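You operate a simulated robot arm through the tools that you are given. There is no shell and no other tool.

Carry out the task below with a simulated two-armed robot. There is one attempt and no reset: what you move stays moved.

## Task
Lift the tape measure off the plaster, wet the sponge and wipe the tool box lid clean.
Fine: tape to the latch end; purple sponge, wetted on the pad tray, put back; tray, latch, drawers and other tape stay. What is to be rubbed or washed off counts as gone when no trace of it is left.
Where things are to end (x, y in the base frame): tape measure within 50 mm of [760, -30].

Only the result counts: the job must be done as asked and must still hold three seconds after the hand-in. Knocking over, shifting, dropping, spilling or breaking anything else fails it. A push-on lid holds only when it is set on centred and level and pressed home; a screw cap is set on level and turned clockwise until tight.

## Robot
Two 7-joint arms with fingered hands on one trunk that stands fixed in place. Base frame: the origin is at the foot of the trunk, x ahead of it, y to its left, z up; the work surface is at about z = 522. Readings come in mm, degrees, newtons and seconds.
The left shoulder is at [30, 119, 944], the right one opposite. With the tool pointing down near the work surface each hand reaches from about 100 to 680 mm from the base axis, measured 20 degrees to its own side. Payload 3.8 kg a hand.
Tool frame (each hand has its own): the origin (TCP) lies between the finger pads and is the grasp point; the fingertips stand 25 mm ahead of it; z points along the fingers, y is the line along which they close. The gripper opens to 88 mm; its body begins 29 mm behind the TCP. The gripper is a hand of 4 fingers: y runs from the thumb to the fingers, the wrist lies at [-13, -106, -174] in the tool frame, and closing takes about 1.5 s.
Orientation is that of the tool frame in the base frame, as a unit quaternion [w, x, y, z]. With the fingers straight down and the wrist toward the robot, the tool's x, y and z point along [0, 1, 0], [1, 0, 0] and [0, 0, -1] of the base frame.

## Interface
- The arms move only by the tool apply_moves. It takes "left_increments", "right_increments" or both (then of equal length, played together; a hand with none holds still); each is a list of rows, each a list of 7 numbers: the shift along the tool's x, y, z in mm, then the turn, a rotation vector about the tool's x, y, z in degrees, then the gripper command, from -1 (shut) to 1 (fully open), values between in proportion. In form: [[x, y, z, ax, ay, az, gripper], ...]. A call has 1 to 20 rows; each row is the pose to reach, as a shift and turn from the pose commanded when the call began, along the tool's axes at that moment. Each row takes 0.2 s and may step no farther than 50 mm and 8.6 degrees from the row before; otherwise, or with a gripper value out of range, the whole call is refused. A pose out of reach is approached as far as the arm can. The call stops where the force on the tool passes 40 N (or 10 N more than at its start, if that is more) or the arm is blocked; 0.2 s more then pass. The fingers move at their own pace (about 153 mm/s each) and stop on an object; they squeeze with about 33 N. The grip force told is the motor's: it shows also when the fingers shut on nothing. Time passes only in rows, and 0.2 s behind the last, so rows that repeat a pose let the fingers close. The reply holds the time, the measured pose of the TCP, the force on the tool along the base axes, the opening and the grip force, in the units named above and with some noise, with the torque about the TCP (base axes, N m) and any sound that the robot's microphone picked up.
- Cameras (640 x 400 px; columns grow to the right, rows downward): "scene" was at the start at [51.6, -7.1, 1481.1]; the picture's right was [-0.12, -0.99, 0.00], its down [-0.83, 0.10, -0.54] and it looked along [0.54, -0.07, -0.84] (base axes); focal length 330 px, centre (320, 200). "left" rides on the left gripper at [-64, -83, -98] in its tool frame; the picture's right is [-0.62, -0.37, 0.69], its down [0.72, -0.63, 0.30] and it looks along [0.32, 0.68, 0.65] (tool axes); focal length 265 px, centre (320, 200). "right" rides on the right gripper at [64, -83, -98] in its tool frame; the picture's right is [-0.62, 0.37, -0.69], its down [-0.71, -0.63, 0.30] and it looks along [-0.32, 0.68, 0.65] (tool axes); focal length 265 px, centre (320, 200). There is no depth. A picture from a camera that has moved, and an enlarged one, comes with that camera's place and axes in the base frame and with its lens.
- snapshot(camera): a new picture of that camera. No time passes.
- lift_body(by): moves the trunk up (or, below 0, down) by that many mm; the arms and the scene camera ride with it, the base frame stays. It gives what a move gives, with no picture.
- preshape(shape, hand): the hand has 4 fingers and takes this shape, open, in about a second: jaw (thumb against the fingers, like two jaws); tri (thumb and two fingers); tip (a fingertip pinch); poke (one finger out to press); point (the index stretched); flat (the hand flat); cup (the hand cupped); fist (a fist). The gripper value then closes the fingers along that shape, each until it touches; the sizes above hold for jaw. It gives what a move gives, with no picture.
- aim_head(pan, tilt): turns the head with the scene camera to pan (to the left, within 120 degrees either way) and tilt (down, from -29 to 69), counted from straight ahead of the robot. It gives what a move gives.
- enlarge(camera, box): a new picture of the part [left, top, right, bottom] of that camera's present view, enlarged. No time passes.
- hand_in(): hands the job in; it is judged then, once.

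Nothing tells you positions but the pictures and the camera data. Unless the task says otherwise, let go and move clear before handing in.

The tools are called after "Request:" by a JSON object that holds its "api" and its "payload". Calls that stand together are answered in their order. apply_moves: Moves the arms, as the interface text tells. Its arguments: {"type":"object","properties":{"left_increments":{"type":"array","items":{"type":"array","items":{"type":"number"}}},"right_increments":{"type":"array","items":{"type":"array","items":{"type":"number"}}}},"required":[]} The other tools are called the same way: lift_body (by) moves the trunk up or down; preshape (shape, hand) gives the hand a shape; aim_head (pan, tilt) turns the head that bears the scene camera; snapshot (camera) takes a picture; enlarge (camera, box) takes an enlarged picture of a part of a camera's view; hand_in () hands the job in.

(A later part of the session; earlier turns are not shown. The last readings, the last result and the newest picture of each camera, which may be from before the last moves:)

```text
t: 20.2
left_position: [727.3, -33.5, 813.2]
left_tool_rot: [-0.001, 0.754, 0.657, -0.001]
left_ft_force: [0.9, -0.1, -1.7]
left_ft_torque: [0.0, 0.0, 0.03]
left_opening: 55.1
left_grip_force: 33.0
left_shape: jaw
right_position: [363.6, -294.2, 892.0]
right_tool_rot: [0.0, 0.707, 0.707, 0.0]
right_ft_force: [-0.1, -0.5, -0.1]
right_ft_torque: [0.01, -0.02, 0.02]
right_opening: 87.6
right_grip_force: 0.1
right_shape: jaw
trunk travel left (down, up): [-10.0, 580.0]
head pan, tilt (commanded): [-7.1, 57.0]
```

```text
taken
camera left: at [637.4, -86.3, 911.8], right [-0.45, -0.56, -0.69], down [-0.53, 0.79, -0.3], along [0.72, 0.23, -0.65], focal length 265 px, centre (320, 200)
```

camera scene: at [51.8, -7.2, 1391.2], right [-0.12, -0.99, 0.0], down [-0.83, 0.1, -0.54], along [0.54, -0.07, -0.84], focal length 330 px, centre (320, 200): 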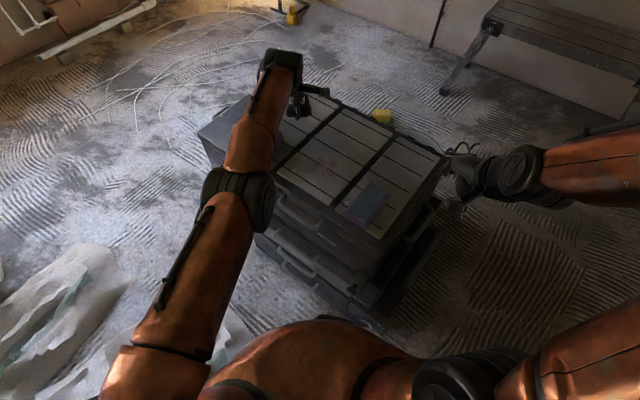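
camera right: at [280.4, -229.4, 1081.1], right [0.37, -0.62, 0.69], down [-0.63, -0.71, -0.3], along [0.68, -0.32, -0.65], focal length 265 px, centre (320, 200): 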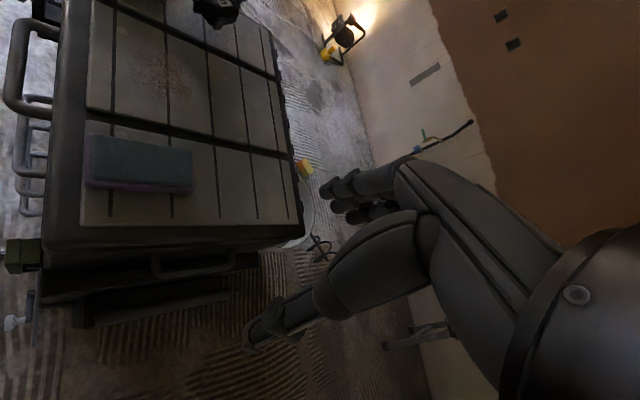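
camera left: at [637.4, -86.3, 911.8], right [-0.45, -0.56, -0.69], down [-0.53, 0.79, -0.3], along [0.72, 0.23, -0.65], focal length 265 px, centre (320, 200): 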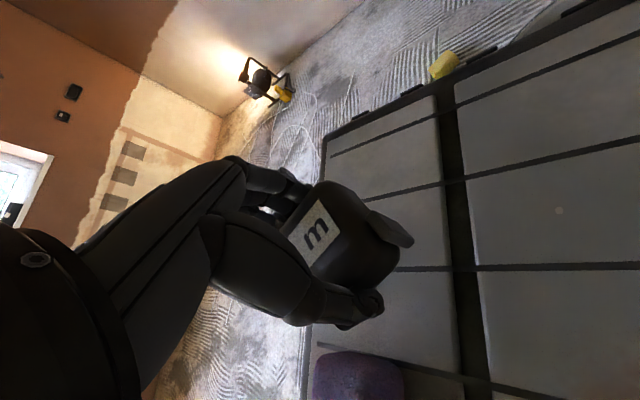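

Request:
{"api": "apply_moves", "payload": {"left_increments": [[0, 3, 10, -2, 0, 0, -1], [0, 6, 20, -4, 0, 0, -1], [0, 8, 30, -6, 0, 0, -1], [0, 10, 40, -7, 0, 0, -1], [0, 10, 45, -7, 0, 0, -1]]}}

```text
t: 21.4
left_position: [742.1, -37.6, 766.1]
left_tool_rot: [0.044, 0.753, 0.656, 0.039]
left_ft_force: [-0.7, -0.1, -1.1]
left_ft_torque: [0.01, -0.02, -0.02]
left_opening: 55.4
left_grip_force: 33.0
left_shape: jaw
left hand out of reach, approached as far as the arm can: row 2, 3, 4, 5
right_position: [365.3, -294.5, 892.1]
right_tool_rot: [0.0, 0.707, 0.708, 0.0]
right_ft_force: [0.2, 0.3, -0.8]
right_ft_torque: [-0.03, 0.0, 0.04]
right_opening: 87.6
right_grip_force: 0.1
right_shape: jaw
trunk travel left (down, up): [-10.0, 580.0]
head pan, tilt (commanded): [-7.1, 57.0]
```

Request:
{"api": "apply_moves", "payload": {"left_increments": [[0, -1.5, 5, 0, 0, 0, -1], [0, -3, 10, 0, 0, 0, -1], [0, -4, 12, 0, 0, 0, -1], [0, -4, 13, 0, 0, 0, -1]]}}

Request:
{"api": "snapshot", "payload": {"camera": "left"}}

Request:
{"api": "enlarge", "payload": {"camera": "scene", "box": [240, 60, 380, 160]}}

Request:
{"api": "enlarge", "payload": {"camera": "right", "box": [0, 0, 300, 180]}}

```text
t: 22.4
left_position: [741.3, -37.1, 754.1]
left_tool_rot: [0.045, 0.753, 0.655, 0.039]
left_ft_force: [-0.1, -1.2, -2.2]
left_ft_torque: [0.01, -0.01, 0.0]
left_opening: 55.4
left_grip_force: 33.1
left_shape: jaw
right_position: [365.0, -294.5, 891.8]
right_tool_rot: [0.001, 0.707, 0.707, 0.0]
right_ft_force: [-0.2, -0.7, 0.5]
right_ft_torque: [0.05, 0.02, 0.01]
right_opening: 87.8
right_grip_force: 0.0
right_shape: jaw
trunk travel left (down, up): [-10.0, 580.0]
head pan, tilt (commanded): [-7.1, 57.0]
```

```text
taken
camera left: at [639.8, -87.7, 841.4], right [-0.37, -0.57, -0.73], down [-0.48, 0.79, -0.38], along [0.79, 0.22, -0.57], focal length 265 px, centre (320, 200)
```

left: 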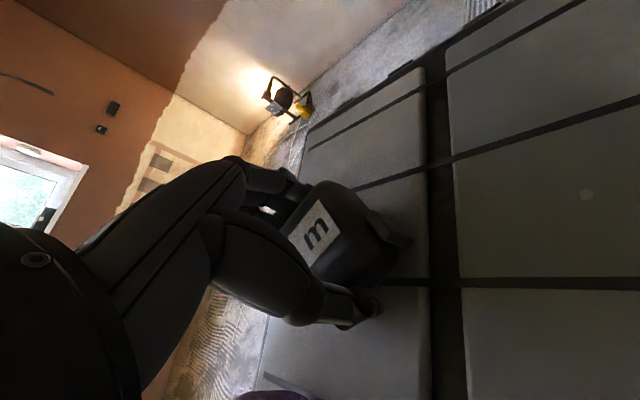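

```text
4.00 times, centred on (310, 110) of scene
camera zoom: at [52.0, -7.2, 1391.0], right [-0.12, -0.99, 0.0], down [-0.83, 0.1, -0.54], along [0.54, -0.07, -0.84], focal length 1320 px, centre (360, 560)
```

zoom: 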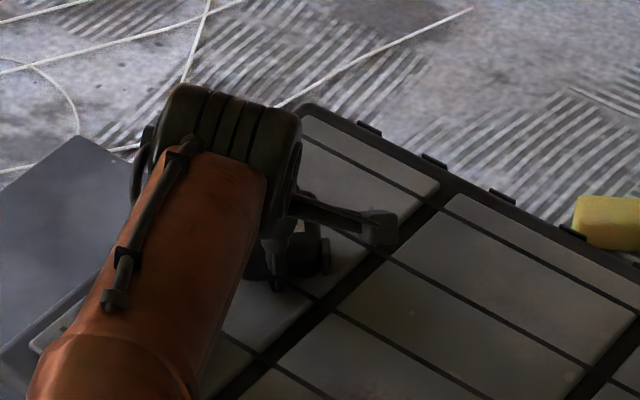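

```text
2.13 times, centred on (150, 90) of right
camera zoom: at [280.3, -229.5, 991.1], right [0.37, -0.62, 0.69], down [-0.63, -0.71, -0.3], along [0.68, -0.32, -0.65], focal length 566 px, centre (683, 435)
```

zoom: 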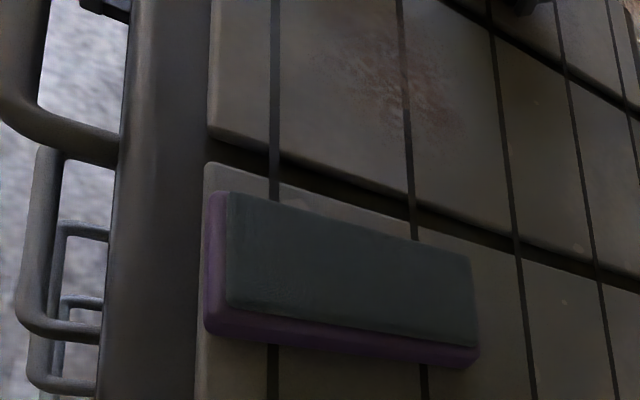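

The tape hangs a few millimetres above the tile. I'll step down until the lid takes its weight.

Request:
{"api": "apply_moves", "payload": {"left_increments": [[0, -0.2, 1.5, 0, 0, 0, -1], [0, -0.3, 2.5, 0, 0, 0, -1], [0, -0.4, 3.5, 0, 0, 0, -1]]}}

```text
t: 23.2
left_position: [740.3, -36.7, 749.1]
left_tool_rot: [0.046, 0.754, 0.655, 0.039]
left_ft_force: [1.2, 0.1, -0.3]
left_ft_torque: [0.06, 0.06, 0.01]
left_opening: 54.9
left_grip_force: 33.0
left_shape: jaw
right_position: [364.8, -293.4, 891.6]
right_tool_rot: [0.0, 0.707, 0.707, 0.001]
right_ft_force: [0.2, 0.1, 0.1]
right_ft_torque: [0.02, -0.01, 0.0]
right_opening: 87.9
right_grip_force: 0.1
right_shape: jaw
trunk travel left (down, up): [-10.0, 580.0]
head pan, tilt (commanded): [-7.1, 57.0]
```

Request:
{"api": "apply_moves", "payload": {"left_increments": [[0, -0.1, 1.0, 0, 0, 0, -1], [0, -0.2, 1.5, 0, 0, 0, -1]]}}

```text
t: 23.9
left_position: [740.3, -36.5, 749.1]
left_tool_rot: [0.047, 0.753, 0.655, 0.04]
left_ft_force: [1.2, 0.4, 4.3]
left_ft_torque: [0.04, 0.14, -0.02]
left_opening: 55.1
left_grip_force: 32.7
left_shape: jaw
right_position: [364.3, -294.4, 892.3]
right_tool_rot: [0.0, 0.707, 0.707, 0.0]
right_ft_force: [0.1, 0.0, 0.2]
right_ft_torque: [0.0, -0.01, 0.0]
right_opening: 87.6
right_grip_force: 0.1
right_shape: jaw
trunk travel left (down, up): [-10.0, 580.0]
head pan, tilt (commanded): [-7.1, 57.0]
```

It now rests on the lid (about 6 N of support). I'll open the fingers gradually.

Request:
{"api": "apply_moves", "payload": {"left_increments": [[0, 0, 0, 0, 0, 0, 0.28], [0, 0, 0, 0, 0, 0, 0.35], [0, 0, 0, 0, 0, 0, 0.45], [0, 0, 0, 0, 0, 0, 0.6], [0, 0, 0, 0, 0, 0, 0.8], [0, 0, 0, 0, 0, 0, 1], [0, 0, 0, 0, 0, 0, 1]]}}

Request:
{"api": "snapshot", "payload": {"camera": "left"}}

Request:
{"api": "enlarge", "payload": {"camera": "scene", "box": [240, 60, 380, 160]}}

```text
t: 25.4
left_position: [740.7, -37.2, 749.1]
left_tool_rot: [0.046, 0.753, 0.655, 0.039]
left_ft_force: [-0.9, -0.6, 0.2]
left_ft_torque: [0.05, 0.0, -0.01]
left_opening: 87.4
left_grip_force: 0.0
left_shape: jaw
right_position: [363.9, -294.2, 891.1]
right_tool_rot: [0.0, 0.707, 0.707, 0.0]
right_ft_force: [-0.6, 0.0, -0.2]
right_ft_torque: [0.0, 0.02, 0.01]
right_opening: 87.7
right_grip_force: 0.0
right_shape: jaw
trunk travel left (down, up): [-10.0, 580.0]
head pan, tilt (commanded): [-7.1, 57.0]
```

```text
taken
camera left: at [639.0, -87.2, 836.5], right [-0.37, -0.57, -0.73], down [-0.48, 0.79, -0.38], along [0.79, 0.22, -0.57], focal length 265 px, centre (320, 200)
```

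left: 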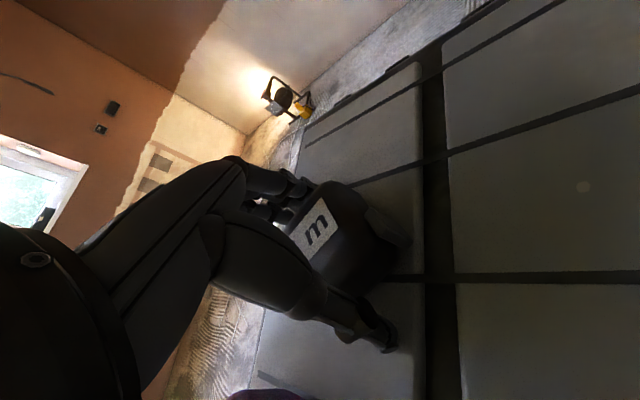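

```text
4.00 times, centred on (310, 110) of scene
camera zoom: at [51.7, -7.2, 1391.1], right [-0.12, -0.99, 0.0], down [-0.83, 0.1, -0.54], along [0.54, -0.07, -0.84], focal length 1320 px, centre (360, 560)
```

zoom: 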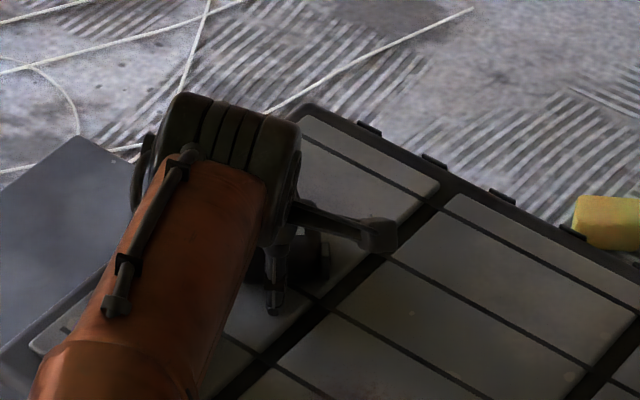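

The tape sits free between the open fingers. I'll back out along the finger direction in small steps.

Request:
{"api": "apply_moves", "payload": {"left_increments": [[0, 0, -8, 0, 0, 0, 1], [0, 0, -16, 0, 0, 0, 1], [0, 0, -24, 0, 0, 0, 1]]}}

Request:
{"api": "snapshot", "payload": {"camera": "left"}}

```text
t: 26.2
left_position: [743.6, -39.5, 771.7]
left_tool_rot: [0.044, 0.753, 0.655, 0.039]
left_ft_force: [-0.3, -0.7, 0.1]
left_ft_torque: [0.0, -0.06, -0.03]
left_opening: 87.5
left_grip_force: 0.0
left_shape: jaw
left hand out of reach, approached as far as the arm can: row 2, 3
right_position: [364.5, -294.6, 892.5]
right_tool_rot: [0.0, 0.707, 0.707, 0.0]
right_ft_force: [-0.1, 0.5, -0.2]
right_ft_torque: [-0.02, 0.02, -0.02]
right_opening: 87.8
right_grip_force: 0.0
right_shape: jaw
trunk travel left (down, up): [-10.0, 580.0]
head pan, tilt (commanded): [-7.1, 57.0]
```

```text
taken
camera left: at [641.6, -88.7, 859.6], right [-0.37, -0.57, -0.73], down [-0.48, 0.79, -0.38], along [0.79, 0.22, -0.57], focal length 265 px, centre (320, 200)
```

left: 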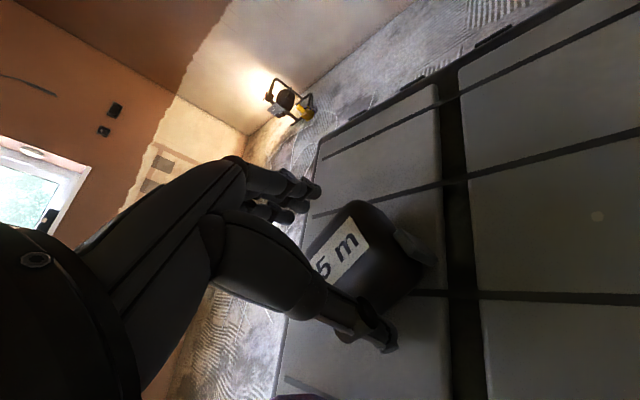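

The arm slides slightly forward because the elbow is straight. Raising the trunk lifts the hand straight up, so I'll use that.

Request:
{"api": "lift_body", "payload": {"by": 90}}

Request:
{"api": "snapshot", "payload": {"camera": "left"}}

Request:
{"api": "snapshot", "payload": {"camera": "scene"}}

```text
t: 27.5
left_position: [743.3, -37.2, 860.0]
left_tool_rot: [0.044, 0.753, 0.655, 0.039]
left_ft_force: [0.8, -0.6, -0.5]
left_ft_torque: [-0.02, 0.05, 0.01]
left_opening: 87.7
left_grip_force: 0.0
left_shape: jaw
right_position: [363.8, -294.2, 981.4]
right_tool_rot: [-0.001, 0.707, 0.707, 0.0]
right_ft_force: [0.2, 0.1, 0.6]
right_ft_torque: [0.01, 0.03, 0.0]
right_opening: 87.6
right_grip_force: 0.0
right_shape: jaw
trunk travel left (down, up): [-100.0, 490.0]
head pan, tilt (commanded): [-7.1, 57.0]
```

```text
taken
camera left: at [641.9, -88.6, 949.2], right [-0.37, -0.57, -0.73], down [-0.49, 0.79, -0.38], along [0.79, 0.22, -0.57], focal length 265 px, centre (320, 200)
```

left: 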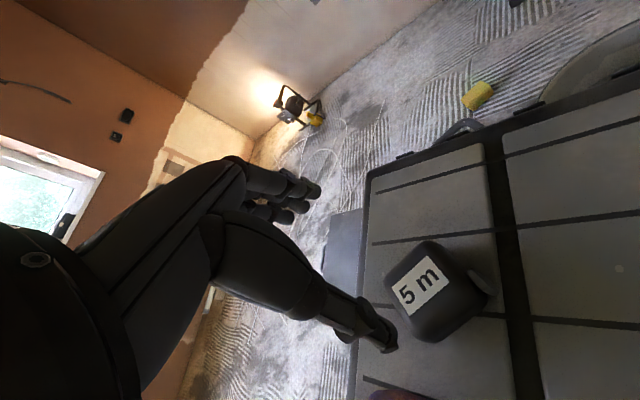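

```text
taken
camera scene: at [51.9, -7.3, 1480.9], right [-0.12, -0.99, 0.0], down [-0.83, 0.1, -0.54], along [0.54, -0.07, -0.84], focal length 330 px, centre (320, 200)
```

scene: 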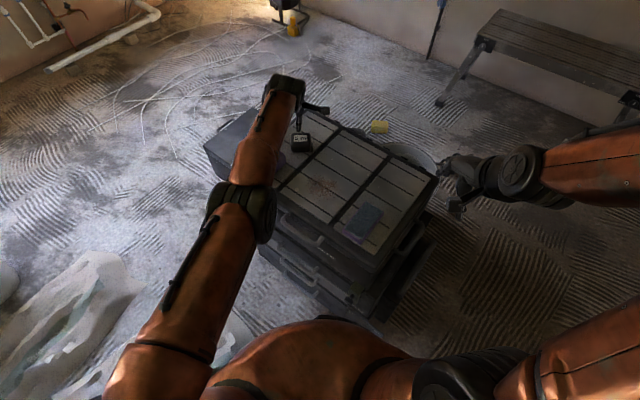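

The tape sits flat on the latch-end tile near (740, -35). I'll now bend the left elbow and park that arm away from the lid.

Request:
{"api": "apply_moves", "payload": {"left_increments": [[0, -15, 0, -3, 0, 0, 1], [0, -15, 8, -5, 0, 0, 1], [0, -20, 14, -6, 0, 0, 1]]}}

```text
t: 28.3
left_position: [751.8, -44.8, 840.0]
left_tool_rot: [0.084, 0.751, 0.651, 0.074]
left_ft_force: [-0.3, 0.4, 0.0]
left_ft_torque: [0.01, 0.01, 0.0]
left_opening: 87.5
left_grip_force: 0.2
left_shape: jaw
left hand out of reach, approached as far as the arm can: row 1, 2, 3
right_position: [364.6, -293.9, 982.3]
right_tool_rot: [0.0, 0.707, 0.707, 0.0]
right_ft_force: [-0.8, 0.2, -0.2]
right_ft_torque: [0.02, 0.0, -0.02]
right_opening: 87.8
right_grip_force: 0.1
right_shape: jaw
trunk travel left (down, up): [-100.0, 490.0]
head pan, tilt (commanded): [-7.1, 57.0]
```

Request:
{"api": "apply_moves", "payload": {"left_increments": [[0, -1, 1, 0, 0, 0, 1], [0, -2, 2, 0, 0, 0, 1], [0, -3, 3, 0, 0, 0, 1], [0, -4.5, 4, 0, 0, 0, 1], [0, -6.5, 5, 0, 0, 0, 1], [0, -9, 6, 0, 0, 0, 1], [0, -13, 6, 0, 0, 0, 1], [0, -18, 6, 0, 0, 0, 1], [0, -26, 6, 0, 0, 0, 1], [0, -36, 4, 0, 0, 0, 1]]}}

```text
t: 30.5
left_position: [748.1, -48.0, 824.6]
left_tool_rot: [0.084, 0.751, 0.651, 0.072]
left_ft_force: [0.7, 0.3, 0.7]
left_ft_torque: [0.0, -0.03, -0.02]
left_opening: 87.9
left_grip_force: 0.0
left_shape: jaw
left hand out of reach, approached as far as the arm can: row 5, 6, 7, 8, 9, 10
right_position: [364.1, -294.2, 981.6]
right_tool_rot: [0.0, 0.707, 0.707, 0.0]
right_ft_force: [-0.8, -0.1, -0.1]
right_ft_torque: [-0.01, -0.04, -0.02]
right_opening: 87.7
right_grip_force: 0.0
right_shape: jaw
trunk travel left (down, up): [-100.0, 490.0]
head pan, tilt (commanded): [-7.1, 57.0]
```

Request:
{"api": "apply_moves", "payload": {"left_increments": [[0, 0, -20, 5, 0, 0, 1], [0, 0, -40, 10, 0, 0, 1], [5, 0, -60, 13, 0, 0, 1], [10, -5, -90, 13, 0, 0, 1], [15, -10, -120, 13, 0, 0, 1], [20, -20, -150, 13, 0, 0, 1]]}}

Request:
{"api": "snapshot", "payload": {"camera": "scene"}}

```text
t: 31.9
left_position: [697.2, -20.9, 966.4]
left_tool_rot: [-0.002, 0.754, 0.656, -0.001]
left_ft_force: [0.0, 0.8, 0.6]
left_ft_torque: [0.02, 0.02, -0.01]
left_opening: 87.7
left_grip_force: 0.0
left_shape: jaw
left hand out of reach, approached as far as the arm can: row 2, 3
right_position: [363.8, -294.0, 981.6]
right_tool_rot: [0.0, 0.707, 0.707, -0.001]
right_ft_force: [0.5, -0.3, 0.5]
right_ft_torque: [0.01, 0.02, 0.01]
right_opening: 87.6
right_grip_force: 0.1
right_shape: jaw
trunk travel left (down, up): [-100.0, 490.0]
head pan, tilt (commanded): [-7.1, 57.0]
```

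```text
taken
camera scene: at [50.9, -7.1, 1481.1], right [-0.12, -0.99, 0.0], down [-0.83, 0.1, -0.54], along [0.54, -0.07, -0.84], focal length 330 px, centre (320, 200)
```

scene: 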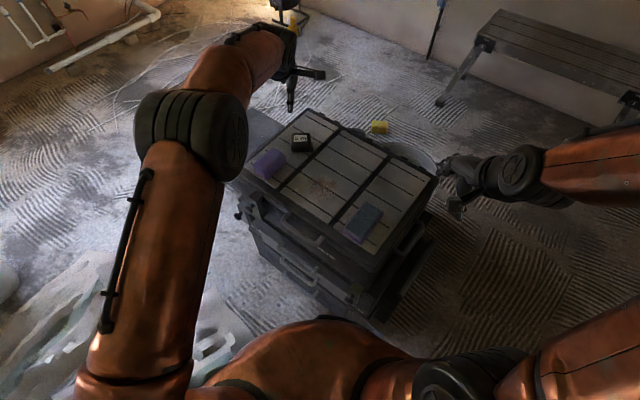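

The elbow is bent again. I'll park the left arm out to the left, which also opens the scene camera's view of the lid.

Request:
{"api": "apply_moves", "payload": {"left_increments": [[25, -36, -5.5, 0, 0, -1, 1], [50, -72, -11, 0, 0, -2, 1], [76, -108, -16, 0, 0, -3, 1], [101, -144, -22, 0, 0, -4, 1], [127, -180, -27, 0, 0, -5, 1], [152, -215, -33, 0, 0, -6, 1], [178, -251, -38, 0, 0, -7, 1], [203, -287, -44, 0, 0, -8, 1], [203, -287, -44, 0, 0, -8, 1]]}}

Request:
{"api": "snapshot", "payload": {"camera": "scene"}}

Request:
{"api": "enlarge", "payload": {"camera": "scene", "box": [230, 100, 450, 250]}}

Request:
{"api": "snapshot", "payload": {"camera": "left"}}

```text
t: 33.9
left_position: [442.8, 221.0, 1011.8]
left_tool_rot: [-0.003, 0.707, 0.707, 0.0]
left_ft_force: [-0.6, 0.1, -1.1]
left_ft_torque: [-0.02, 0.0, -0.03]
left_opening: 87.6
left_grip_force: 0.0
left_shape: jaw
right_position: [364.3, -294.2, 981.6]
right_tool_rot: [0.0, 0.707, 0.707, 0.0]
right_ft_force: [0.1, 0.0, -0.3]
right_ft_torque: [0.02, 0.0, 0.01]
right_opening: 87.7
right_grip_force: 0.1
right_shape: jaw
trunk travel left (down, up): [-100.0, 490.0]
head pan, tilt (commanded): [-7.1, 57.0]
```

```text
taken
camera scene: at [52.3, -7.6, 1481.0], right [-0.12, -0.99, 0.0], down [-0.83, 0.1, -0.54], along [0.54, -0.07, -0.84], focal length 330 px, centre (320, 200)
```

scene: 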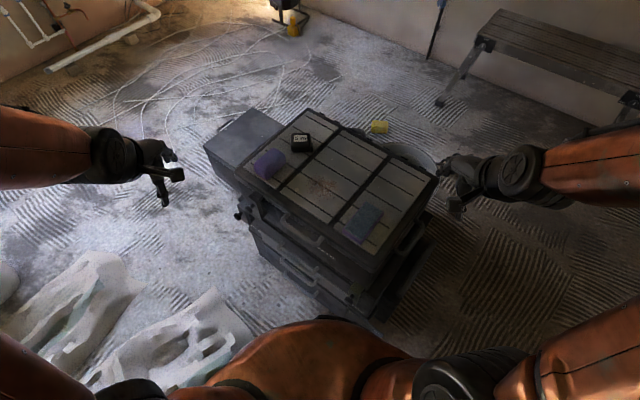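

```text
2.67 times, centred on (340, 175) of scene
camera zoom: at [52.3, -7.6, 1481.0], right [-0.12, -0.99, 0.0], down [-0.83, 0.1, -0.54], along [0.54, -0.07, -0.84], focal length 880 px, centre (267, 267)
```

zoom: 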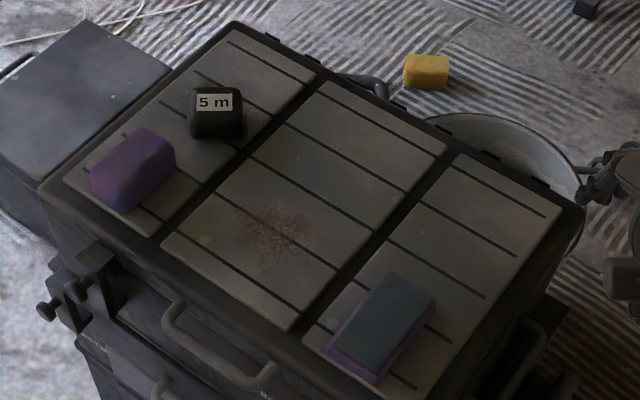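

```text
taken
camera left: at [360.0, 156.7, 1110.2], right [-0.37, -0.62, -0.69], down [-0.63, 0.71, -0.3], along [0.68, 0.33, -0.66], focal length 265 px, centre (320, 200)
```

left: 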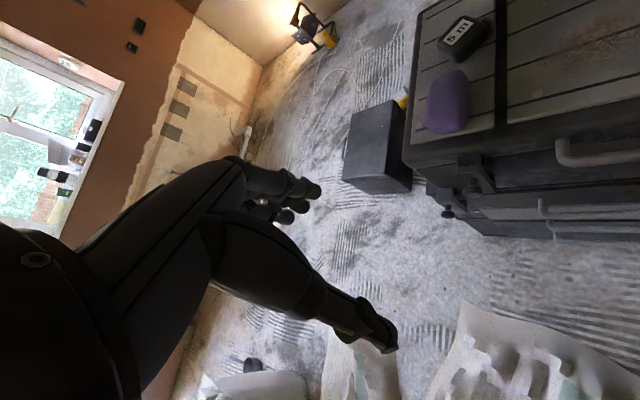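

Now the whole lid is in view: the smear is around (588, -83), about 100 × 80 mm, the sponge is near (668, 61) and the pad tray near (445, -170). I'll lower the trunk so the right arm can reach the sponge, then look at it with the right hand camera.

Request:
{"api": "lift_body", "payload": {"by": -90}}

Request:
{"api": "snapshot", "payload": {"camera": "right"}}

Request:
{"api": "enlarge", "payload": {"camera": "right", "box": [80, 60, 240, 180]}}

Request:
{"api": "enlarge", "payload": {"camera": "scene", "box": [240, 70, 460, 240]}}

```text
t: 35.1
left_position: [441.4, 222.4, 920.1]
left_tool_rot: [-0.001, 0.707, 0.708, 0.0]
left_ft_force: [0.7, -0.3, 0.6]
left_ft_torque: [0.01, 0.03, 0.01]
left_opening: 87.6
left_grip_force: 0.1
left_shape: jaw
right_position: [364.3, -294.1, 892.8]
right_tool_rot: [-0.001, 0.707, 0.707, 0.0]
right_ft_force: [-0.8, 0.0, 0.3]
right_ft_torque: [-0.02, -0.01, 0.0]
right_opening: 87.5
right_grip_force: 0.0
right_shape: jaw
trunk travel left (down, up): [-10.0, 580.0]
head pan, tilt (commanded): [-7.1, 57.0]
```

```text
taken
camera right: at [280.0, -229.4, 991.4], right [0.37, -0.62, 0.69], down [-0.63, -0.71, -0.3], along [0.68, -0.32, -0.65], focal length 265 px, centre (320, 200)
```

right: 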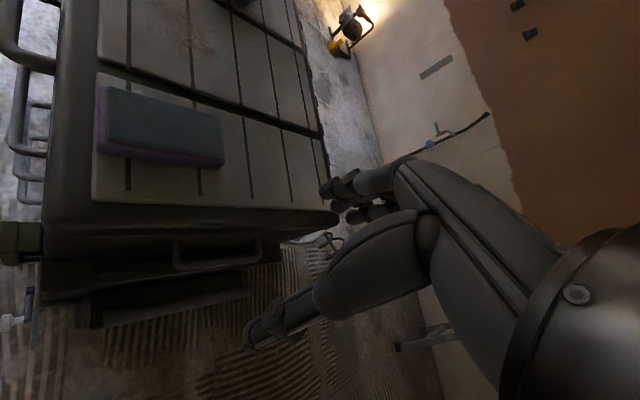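

```text
3.33 times, centred on (160, 120) of right
camera zoom: at [280.0, -229.4, 991.4], right [0.37, -0.62, 0.69], down [-0.63, -0.71, -0.3], along [0.68, -0.32, -0.65], focal length 885 px, centre (853, 467)
```

zoom: 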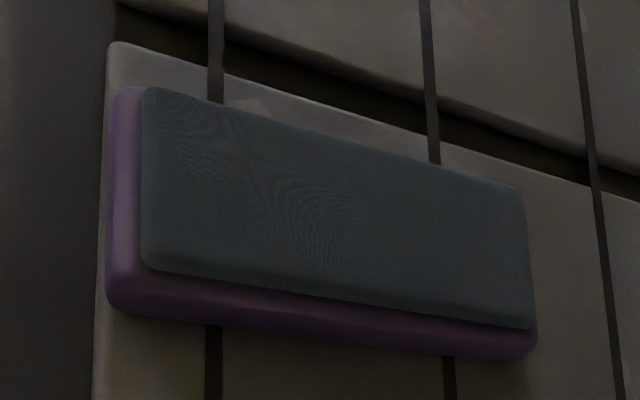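

```text
2.35 times, centred on (350, 155) of scene
camera zoom: at [51.5, -7.1, 1391.2], right [-0.12, -0.99, 0.0], down [-0.83, 0.1, -0.54], along [0.54, -0.07, -0.84], focal length 776 px, centre (249, 306)
```

zoom: 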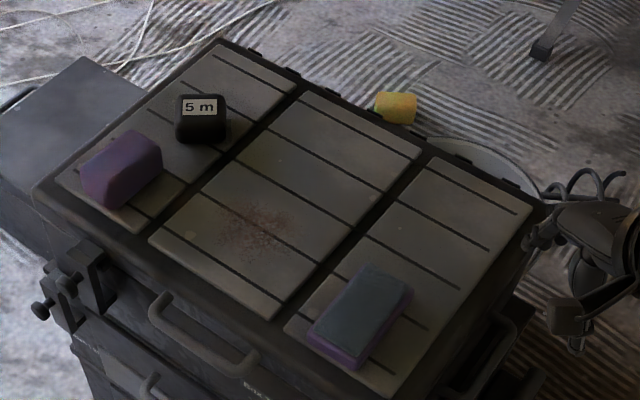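

The pad sits in its tray at about (454, -171), 105 × 52 mm, aligned with the sponge's direction. I'll swing the right hand, turned +45°, over toward the sponge at a safe height for a close look.

Request:
{"api": "apply_moves", "payload": {"right_increments": [[36, 30, -5, 0, 0, -5, 1], [72, 61, -5, 0, 0, -10, 1], [108, 92, -5, 0, 0, -15, 1], [144, 122, -5, 0, 0, -20, 1], [180, 153, -5, 0, 0, -25, 1], [216, 184, -3, 0, 0, -30, 1], [252, 214, 0, 0, 0, -35, 1], [288, 245, 2, 0, 0, -40, 1], [322, 274, 4, 0, 0, -45, 1], [322, 274, 4, 0, 0, -45, 1]]}}

Request:
{"api": "snapshot", "payload": {"camera": "right"}}

Request:
{"api": "snapshot", "payload": {"camera": "scene"}}

Request:
{"api": "snapshot", "payload": {"camera": "left"}}

```text
t: 37.4
left_position: [442.0, 221.7, 920.6]
left_tool_rot: [-0.001, 0.707, 0.707, 0.0]
left_ft_force: [0.8, -0.2, 0.4]
left_ft_torque: [0.01, -0.03, 0.04]
left_opening: 87.6
left_grip_force: 0.2
left_shape: jaw
right_position: [638.2, 28.4, 888.4]
right_tool_rot: [0.0, 0.382, 0.924, 0.0]
right_ft_force: [0.2, 0.5, -1.0]
right_ft_torque: [-0.02, -0.02, 0.0]
right_opening: 87.9
right_grip_force: 0.0
right_shape: jaw
trunk travel left (down, up): [-10.0, 580.0]
head pan, tilt (commanded): [-7.1, 57.0]
```

```text
taken
camera right: at [533.5, 15.4, 987.4], right [0.7, -0.18, 0.69], down [0.06, -0.95, -0.3], along [0.71, 0.26, -0.65], focal length 265 px, centre (320, 200)
```

right: 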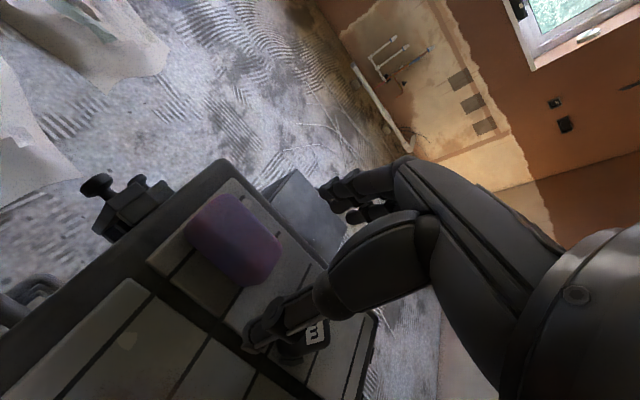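

```text
taken
camera scene: at [51.4, -7.2, 1391.1], right [-0.12, -0.99, 0.0], down [-0.83, 0.1, -0.54], along [0.54, -0.07, -0.84], focal length 330 px, centre (320, 200)
```

scene: 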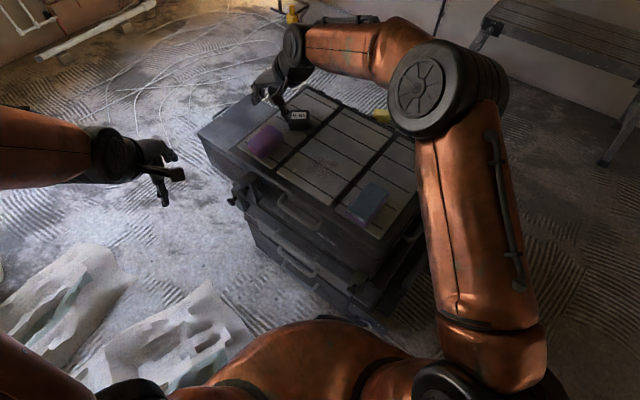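

```text
taken
camera left: at [359.7, 156.8, 1020.4], right [-0.37, -0.62, -0.69], down [-0.63, 0.71, -0.3], along [0.68, 0.33, -0.66], focal length 265 px, centre (320, 200)
```

left: 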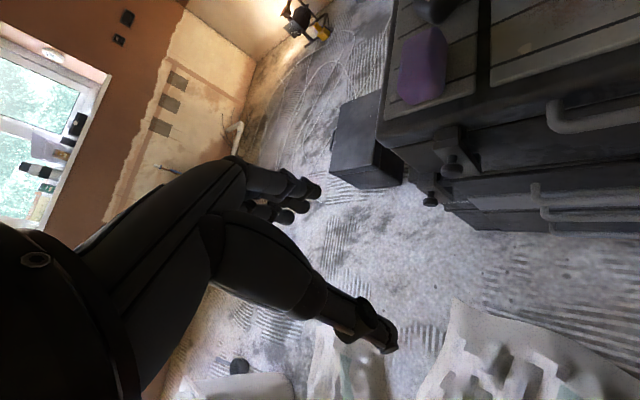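

Request:
{"api": "enlarge", "payload": {"camera": "right", "box": [140, 170, 340, 300]}}

Request:
{"api": "enlarge", "payload": {"camera": "left", "box": [360, 0, 520, 120]}}

Request:
{"api": "enlarge", "payload": {"camera": "scene", "box": [220, 90, 340, 180]}}

```text
3.08 times, centred on (240, 235) of right
camera zoom: at [533.5, 15.4, 987.4], right [0.7, -0.18, 0.69], down [0.06, -0.95, -0.3], along [0.71, 0.26, -0.65], focal length 817 px, centre (566, 92)
```

zoom: 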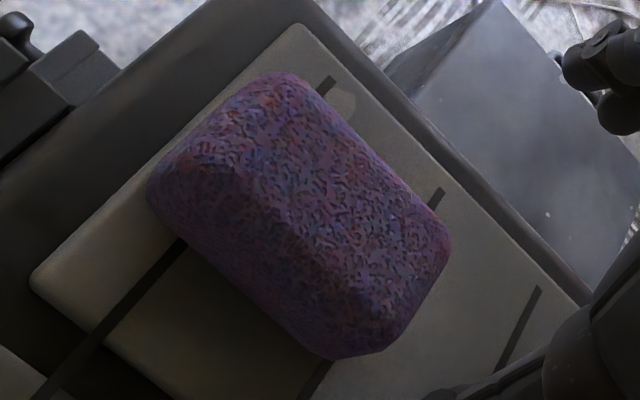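

```text
3.33 times, centred on (440, 60) of left
camera zoom: at [359.7, 156.8, 1020.4], right [-0.37, -0.62, -0.69], down [-0.63, 0.71, -0.3], along [0.68, 0.33, -0.66], focal length 885 px, centre (-80, 667)
```

zoom: 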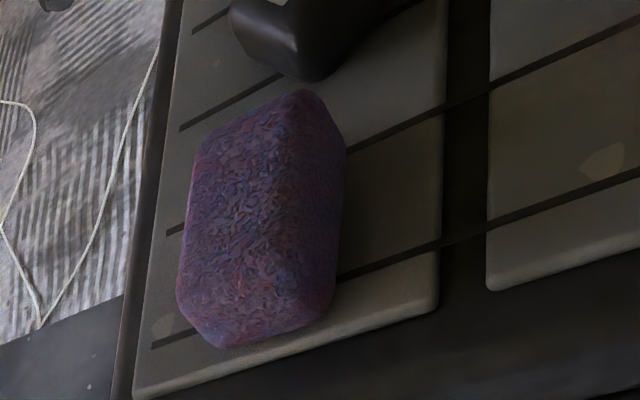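

```text
4.44 times, centred on (280, 135) of scene
camera zoom: at [51.4, -7.2, 1391.1], right [-0.12, -0.99, 0.0], down [-0.83, 0.1, -0.54], along [0.54, -0.07, -0.84], focal length 1466 px, centre (498, 489)
```

zoom: 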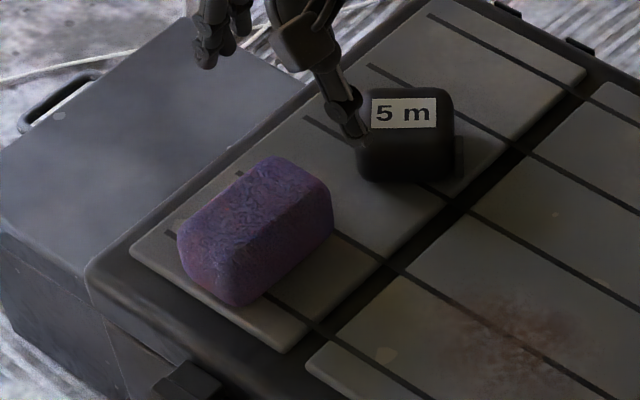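

The sponge's centre is about (670, 58): 48 mm across the grip direction and 92 mm long, with its top near z 758. I'll move over it at z ≈ 800 and check.

Request:
{"api": "apply_moves", "payload": {"right_increments": [[-0.5, 15, 25, 0, 0, 0, 1], [-1, 30, 55, 0, 0, 0, 1], [-1.6, 43.4, 86, 0, 0, 0, 1], [-1.6, 43.4, 88, 0, 0, 0, 1]]}}

Request:
{"api": "snapshot", "payload": {"camera": "right"}}

Request:
{"api": "enlarge", "payload": {"camera": "left", "box": [340, 0, 520, 120]}}

Request:
{"api": "enlarge", "payload": {"camera": "scene", "box": [220, 70, 340, 160]}}

```text
t: 38.4
left_position: [441.5, 221.7, 921.2]
left_tool_rot: [-0.001, 0.707, 0.708, 0.0]
left_ft_force: [-0.1, 0.3, 0.1]
left_ft_torque: [0.03, 0.01, -0.01]
left_opening: 87.8
left_grip_force: 0.1
left_shape: jaw
right_position: [670.4, 58.6, 800.8]
right_tool_rot: [0.0, 0.383, 0.924, 0.0]
right_ft_force: [0.3, -0.2, -0.5]
right_ft_torque: [0.01, 0.0, -0.03]
right_opening: 87.5
right_grip_force: 0.0
right_shape: jaw
trunk travel left (down, up): [-10.0, 580.0]
head pan, tilt (commanded): [-7.1, 57.0]
```

```text
taken
camera right: at [565.5, 44.9, 899.5], right [0.7, -0.18, 0.69], down [0.06, -0.95, -0.3], along [0.71, 0.25, -0.65], focal length 265 px, centre (320, 200)
```

right: 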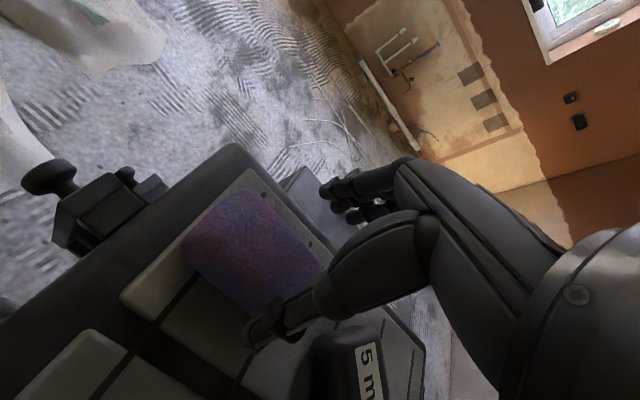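

```text
3.33 times, centred on (430, 60) of left
camera zoom: at [359.8, 157.0, 1020.4], right [-0.37, -0.62, -0.69], down [-0.63, 0.71, -0.3], along [0.68, 0.33, -0.66], focal length 885 px, centre (-47, 667)
```

zoom: 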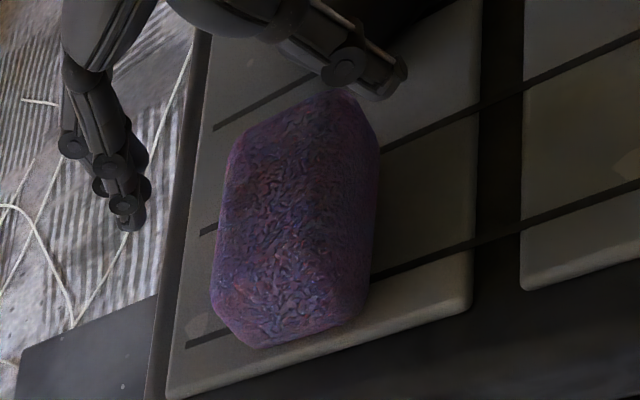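

```text
4.44 times, centred on (280, 115) of scene
camera zoom: at [51.6, -7.1, 1391.1], right [-0.12, -0.99, 0.0], down [-0.83, 0.1, -0.54], along [0.54, -0.07, -0.84], focal length 1466 px, centre (498, 578)
```

zoom: 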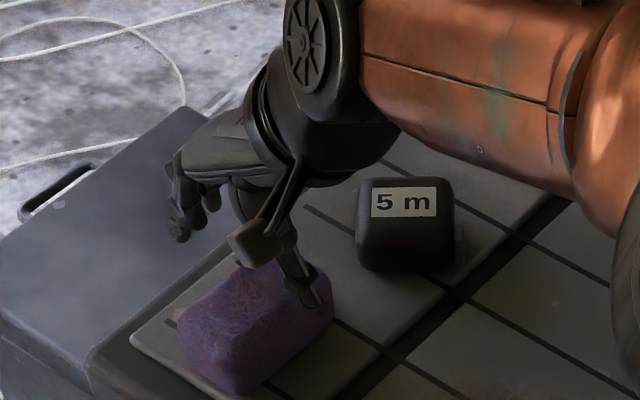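

The line of descent passes through the sponge's centre with about 20 mm clearance each side. I'll lower to z ≈ 753 and close.

Request:
{"api": "apply_moves", "payload": {"right_increments": [[0, 0, 15, 0, 0, 0, 1], [0, 0, 30, 0, 0, 0, 1], [0, 0, 40, 0, 0, 0, 1], [0, 0, 48, 0, 0, 0, 1], [0, 0, 48, 0, 0, 0, 1]]}}

Request:
{"api": "snapshot", "payload": {"camera": "right"}}

Request:
{"api": "enlarge", "payload": {"camera": "left", "box": [340, 0, 520, 120]}}

```text
t: 39.5
left_position: [441.5, 220.6, 920.7]
left_tool_rot: [-0.001, 0.707, 0.707, -0.001]
left_ft_force: [0.0, 0.8, 0.3]
left_ft_torque: [0.04, 0.01, -0.02]
left_opening: 87.5
left_grip_force: 0.0
left_shape: jaw
right_position: [670.3, 57.4, 752.1]
right_tool_rot: [0.0, 0.383, 0.924, 0.001]
right_ft_force: [-1.1, 0.1, 0.5]
right_ft_torque: [0.0, -0.01, 0.04]
right_opening: 87.4
right_grip_force: 0.0
right_shape: jaw
trunk travel left (down, up): [-10.0, 580.0]
head pan, tilt (commanded): [-7.1, 57.0]
```

```text
taken
camera right: at [565.1, 44.3, 851.3], right [0.7, -0.18, 0.69], down [0.06, -0.95, -0.3], along [0.71, 0.25, -0.65], focal length 265 px, centre (320, 200)
```

right: 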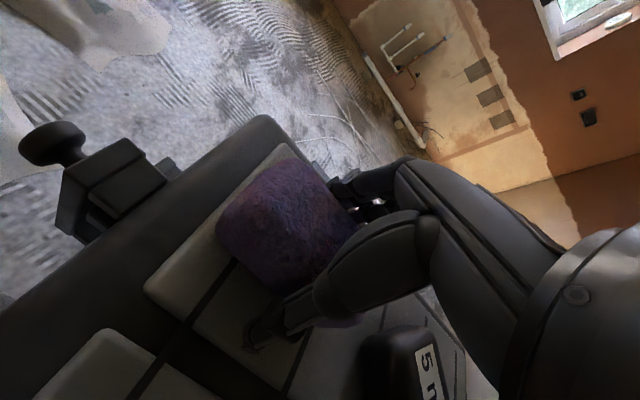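

```text
3.33 times, centred on (430, 60) of left
camera zoom: at [360.0, 157.0, 1020.3], right [-0.37, -0.62, -0.69], down [-0.63, 0.71, -0.3], along [0.68, 0.33, -0.66], focal length 885 px, centre (-47, 667)
```

zoom: 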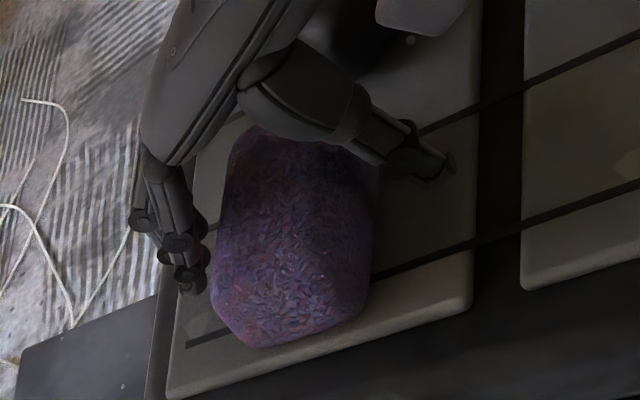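

Both jaws flank the sponge without touching. I'm closing on it.

Request:
{"api": "apply_moves", "payload": {"right_increments": [[0, 0, 0, 0, 0, 0, 0.3], [0, 0, 0, 0, 0, 0, 0], [0, 0, 0, 0, 0, 0, -0.5], [0, 0, 0, 0, 0, 0, -1], [0, 0, 0, 0, 0, 0, -1], [0, 0, 0, 0, 0, 0, -1], [0, 0, 0, 0, 0, 0, -1], [0, 0, 0, 0, 0, 0, -1], [0, 0, 0, 0, 0, 0, -1]]}}

Request:
{"api": "snapshot", "payload": {"camera": "right"}}

Request:
{"api": "enlarge", "payload": {"camera": "left", "box": [340, 0, 520, 120]}}

```text
t: 41.5
left_position: [441.8, 221.0, 922.5]
left_tool_rot: [-0.002, 0.707, 0.708, -0.001]
left_ft_force: [0.0, 0.3, -0.5]
left_ft_torque: [-0.03, 0.02, -0.01]
left_opening: 87.9
left_grip_force: 0.0
left_shape: jaw
right_position: [671.9, 57.2, 751.6]
right_tool_rot: [0.0, 0.382, 0.924, 0.0]
right_ft_force: [0.2, 0.5, -0.1]
right_ft_torque: [0.0, 0.01, 0.0]
right_opening: 47.6
right_grip_force: 33.3
right_shape: jaw
trunk travel left (down, up): [-10.0, 580.0]
head pan, tilt (commanded): [-7.1, 57.0]
```

```text
taken
camera right: at [565.1, 44.3, 851.4], right [0.7, -0.18, 0.69], down [0.06, -0.95, -0.3], along [0.71, 0.25, -0.65], focal length 265 px, centre (320, 200)
```

right: 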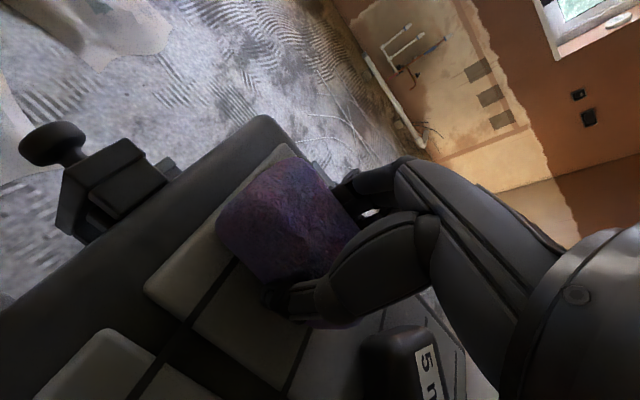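

```text
3.33 times, centred on (430, 60) of left
camera zoom: at [360.0, 157.0, 1020.3], right [-0.37, -0.62, -0.69], down [-0.63, 0.71, -0.3], along [0.68, 0.33, -0.66], focal length 885 px, centre (-47, 667)
```

zoom: 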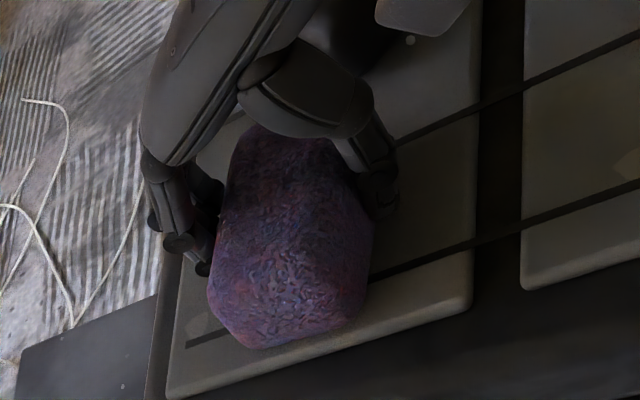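

The sponge is gripped (47.6 mm). I'll lift it straight up.

Request:
{"api": "apply_moves", "payload": {"right_increments": [[0, 0, -10, 0, 0, 0, -1], [0, 0, -25, 0, 0, 0, -1], [0, 0, -45, 0, 0, 0, -1], [0, 0, -70, 0, 0, 0, -1], [0, 0, -70, 0, 0, 0, -1]]}}

Request:
{"api": "snapshot", "payload": {"camera": "right"}}

Request:
{"api": "enlarge", "payload": {"camera": "left", "box": [340, 0, 520, 120]}}

Request:
{"api": "enlarge", "payload": {"camera": "scene", "box": [220, 70, 440, 230]}}

```text
t: 42.8
left_position: [442.3, 221.8, 920.7]
left_tool_rot: [-0.002, 0.706, 0.708, 0.0]
left_ft_force: [-0.2, -0.3, 1.5]
left_ft_torque: [0.01, 0.0, 0.04]
left_opening: 87.7
left_grip_force: 0.1
left_shape: jaw
right_position: [670.7, 57.5, 821.8]
right_tool_rot: [0.0, 0.383, 0.924, 0.001]
right_ft_force: [-0.1, -0.8, 0.2]
right_ft_torque: [-0.01, -0.04, -0.01]
right_opening: 47.3
right_grip_force: 33.0
right_shape: jaw
trunk travel left (down, up): [-10.0, 580.0]
head pan, tilt (commanded): [-7.1, 57.0]
```

```text
taken
camera right: at [564.7, 44.6, 920.9], right [0.7, -0.18, 0.69], down [0.06, -0.95, -0.3], along [0.71, 0.25, -0.65], focal length 265 px, centre (320, 200)
```

right: 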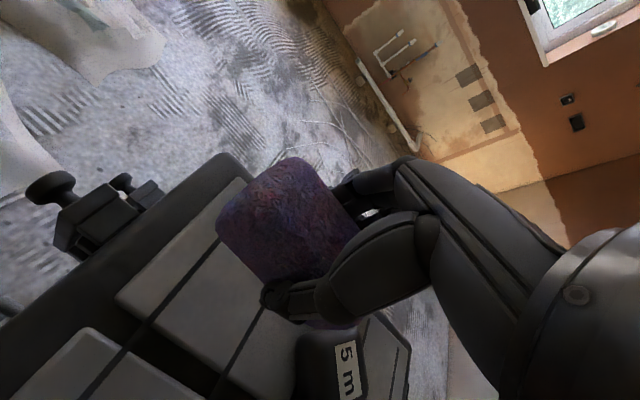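

```text
3.33 times, centred on (430, 60) of left
camera zoom: at [360.1, 157.0, 1020.2], right [-0.37, -0.62, -0.69], down [-0.63, 0.71, -0.3], along [0.68, 0.33, -0.66], focal length 885 px, centre (-47, 667)
```

zoom: 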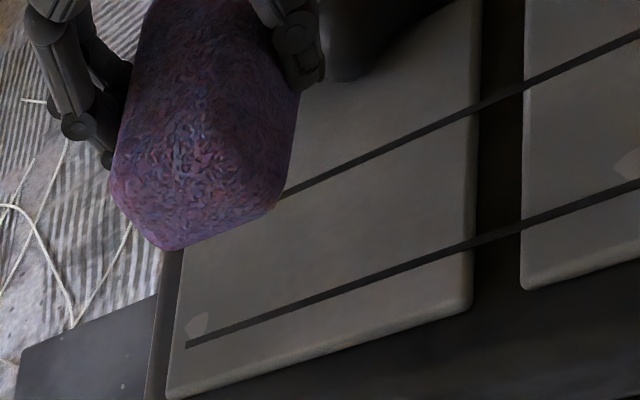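

```text
2.50 times, centred on (330, 150) of scene
camera zoom: at [51.9, -7.0, 1391.0], right [-0.12, -0.99, 0.0], down [-0.83, 0.1, -0.54], along [0.54, -0.07, -0.84], focal length 825 px, centre (295, 325)
```

zoom: 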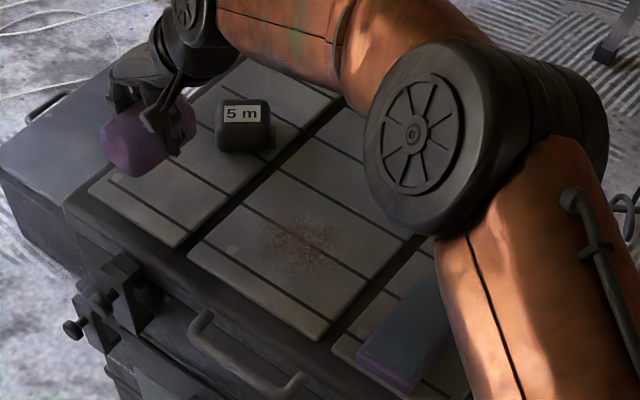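

The sponge is held firmly. I'll carry it back over the pad tray at the same height.

Request:
{"api": "apply_moves", "payload": {"right_increments": [[-1, -45, 0, 0, 0, 0, -1], [-2, -90, 0, 0, 0, 0, -1], [-3.5, -135, 0, 0, 0, 0, -1], [-5, -180, 0, 0, 0, 0, -1], [-6.5, -225, 0, 0, 0, 0, -1], [-7.5, -270, 0, 0, 0, 0, -1], [-8.3, -314.8, 0, 0, 0, 0, -1], [-8.3, -314.8, 0, 0, 0, 0, -1]]}}

Request:
{"api": "snapshot", "payload": {"camera": "right"}}

Request:
{"api": "snapshot", "payload": {"camera": "scene"}}

Request:
{"api": "snapshot", "payload": {"camera": "left"}}

```text
t: 44.5
left_position: [442.1, 220.5, 920.9]
left_tool_rot: [-0.001, 0.707, 0.708, -0.001]
left_ft_force: [-0.6, -0.3, 0.7]
left_ft_torque: [0.02, 0.0, 0.03]
left_opening: 87.8
left_grip_force: 0.1
left_shape: jaw
right_position: [452.5, -170.8, 822.2]
right_tool_rot: [0.0, 0.382, 0.924, 0.0]
right_ft_force: [0.5, 0.3, -0.5]
right_ft_torque: [0.05, -0.03, 0.02]
right_opening: 47.4
right_grip_force: 33.5
right_shape: jaw
trunk travel left (down, up): [-10.0, 580.0]
head pan, tilt (commanded): [-7.1, 57.0]
```

```text
taken
camera right: at [347.3, -184.0, 921.4], right [0.7, -0.18, 0.69], down [0.06, -0.95, -0.3], along [0.71, 0.25, -0.65], focal length 265 px, centre (320, 200)
```

right: 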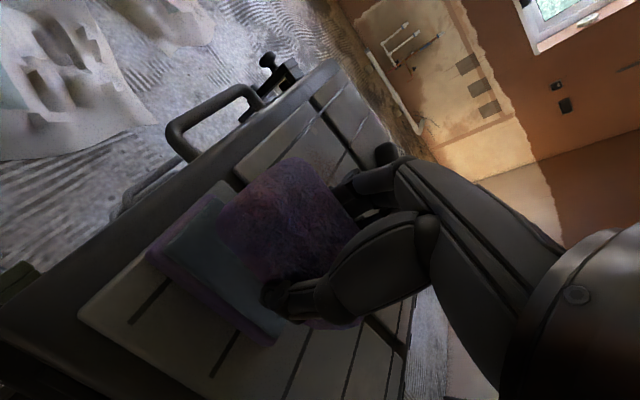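

```text
taken
camera scene: at [52.0, -6.8, 1391.0], right [-0.12, -0.99, 0.0], down [-0.83, 0.1, -0.54], along [0.54, -0.07, -0.84], focal length 330 px, centre (320, 200)
```

scene: 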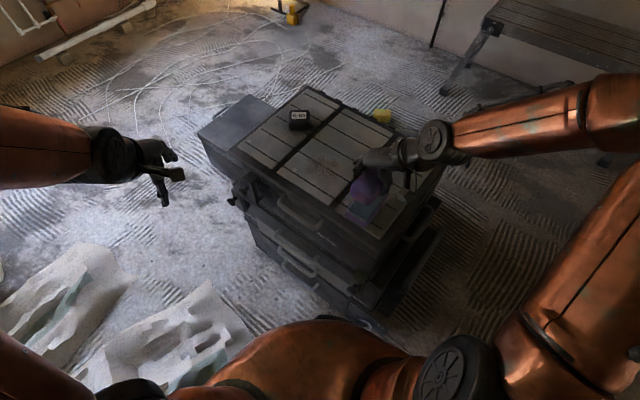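

```text
taken
camera left: at [360.1, 157.2, 1020.2], right [-0.37, -0.62, -0.69], down [-0.63, 0.71, -0.3], along [0.68, 0.33, -0.66], focal length 265 px, centre (320, 200)
```

left: 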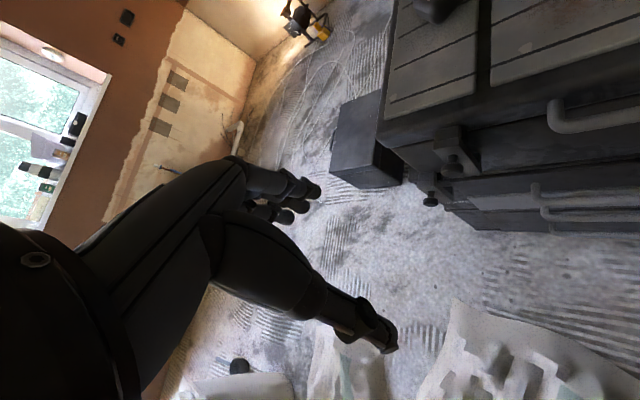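

Request:
{"api": "apply_moves", "payload": {"right_increments": [[0, 0, 15, 0, 0, 0, -1], [0, 0, 30, 0, 0, 0, -1], [0, 0, 36, 0, 0, 0, -1]]}}

Request:
{"api": "enlarge", "payload": {"camera": "right", "box": [100, 120, 400, 360]}}

Request:
{"api": "enlarge", "payload": {"camera": "scene", "box": [310, 140, 450, 250]}}

```text
t: 45.4
left_position: [442.3, 221.7, 921.0]
left_tool_rot: [-0.001, 0.706, 0.708, -0.001]
left_ft_force: [-0.5, 0.3, -0.6]
left_ft_torque: [0.0, 0.01, 0.01]
left_opening: 87.6
left_grip_force: 0.0
left_shape: jaw
right_position: [453.2, -171.6, 786.3]
right_tool_rot: [0.001, 0.382, 0.924, 0.001]
right_ft_force: [0.7, 0.1, -0.6]
right_ft_torque: [0.0, 0.0, 0.03]
right_opening: 47.2
right_grip_force: 33.6
right_shape: jaw
trunk travel left (down, up): [-10.0, 580.0]
head pan, tilt (commanded): [-7.1, 57.0]
```

```text
1.67 times, centred on (250, 240) of right
camera zoom: at [348.0, -184.5, 885.5], right [0.7, -0.18, 0.69], down [0.06, -0.95, -0.3], along [0.71, 0.25, -0.65], focal length 442 px, centre (437, 133)
```

zoom: 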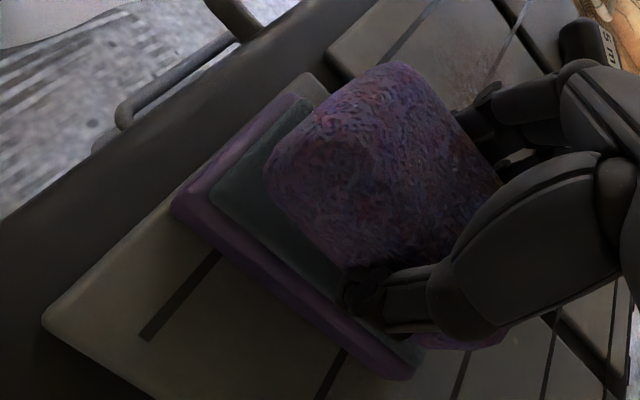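

```text
3.64 times, centred on (380, 195) of scene
camera zoom: at [51.7, -7.2, 1391.1], right [-0.12, -0.99, 0.0], down [-0.83, 0.1, -0.54], along [0.54, -0.07, -0.84], focal length 1200 px, centre (102, 218)
```

zoom: 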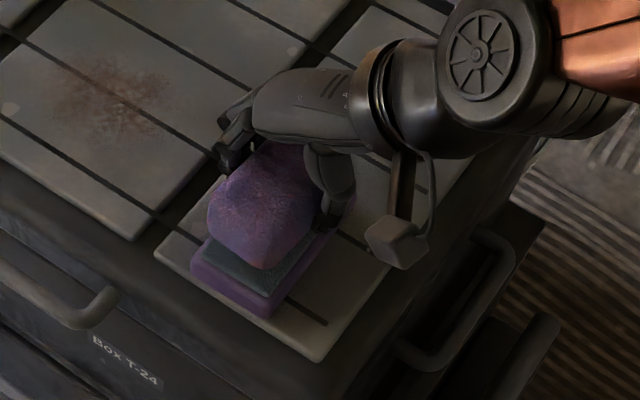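

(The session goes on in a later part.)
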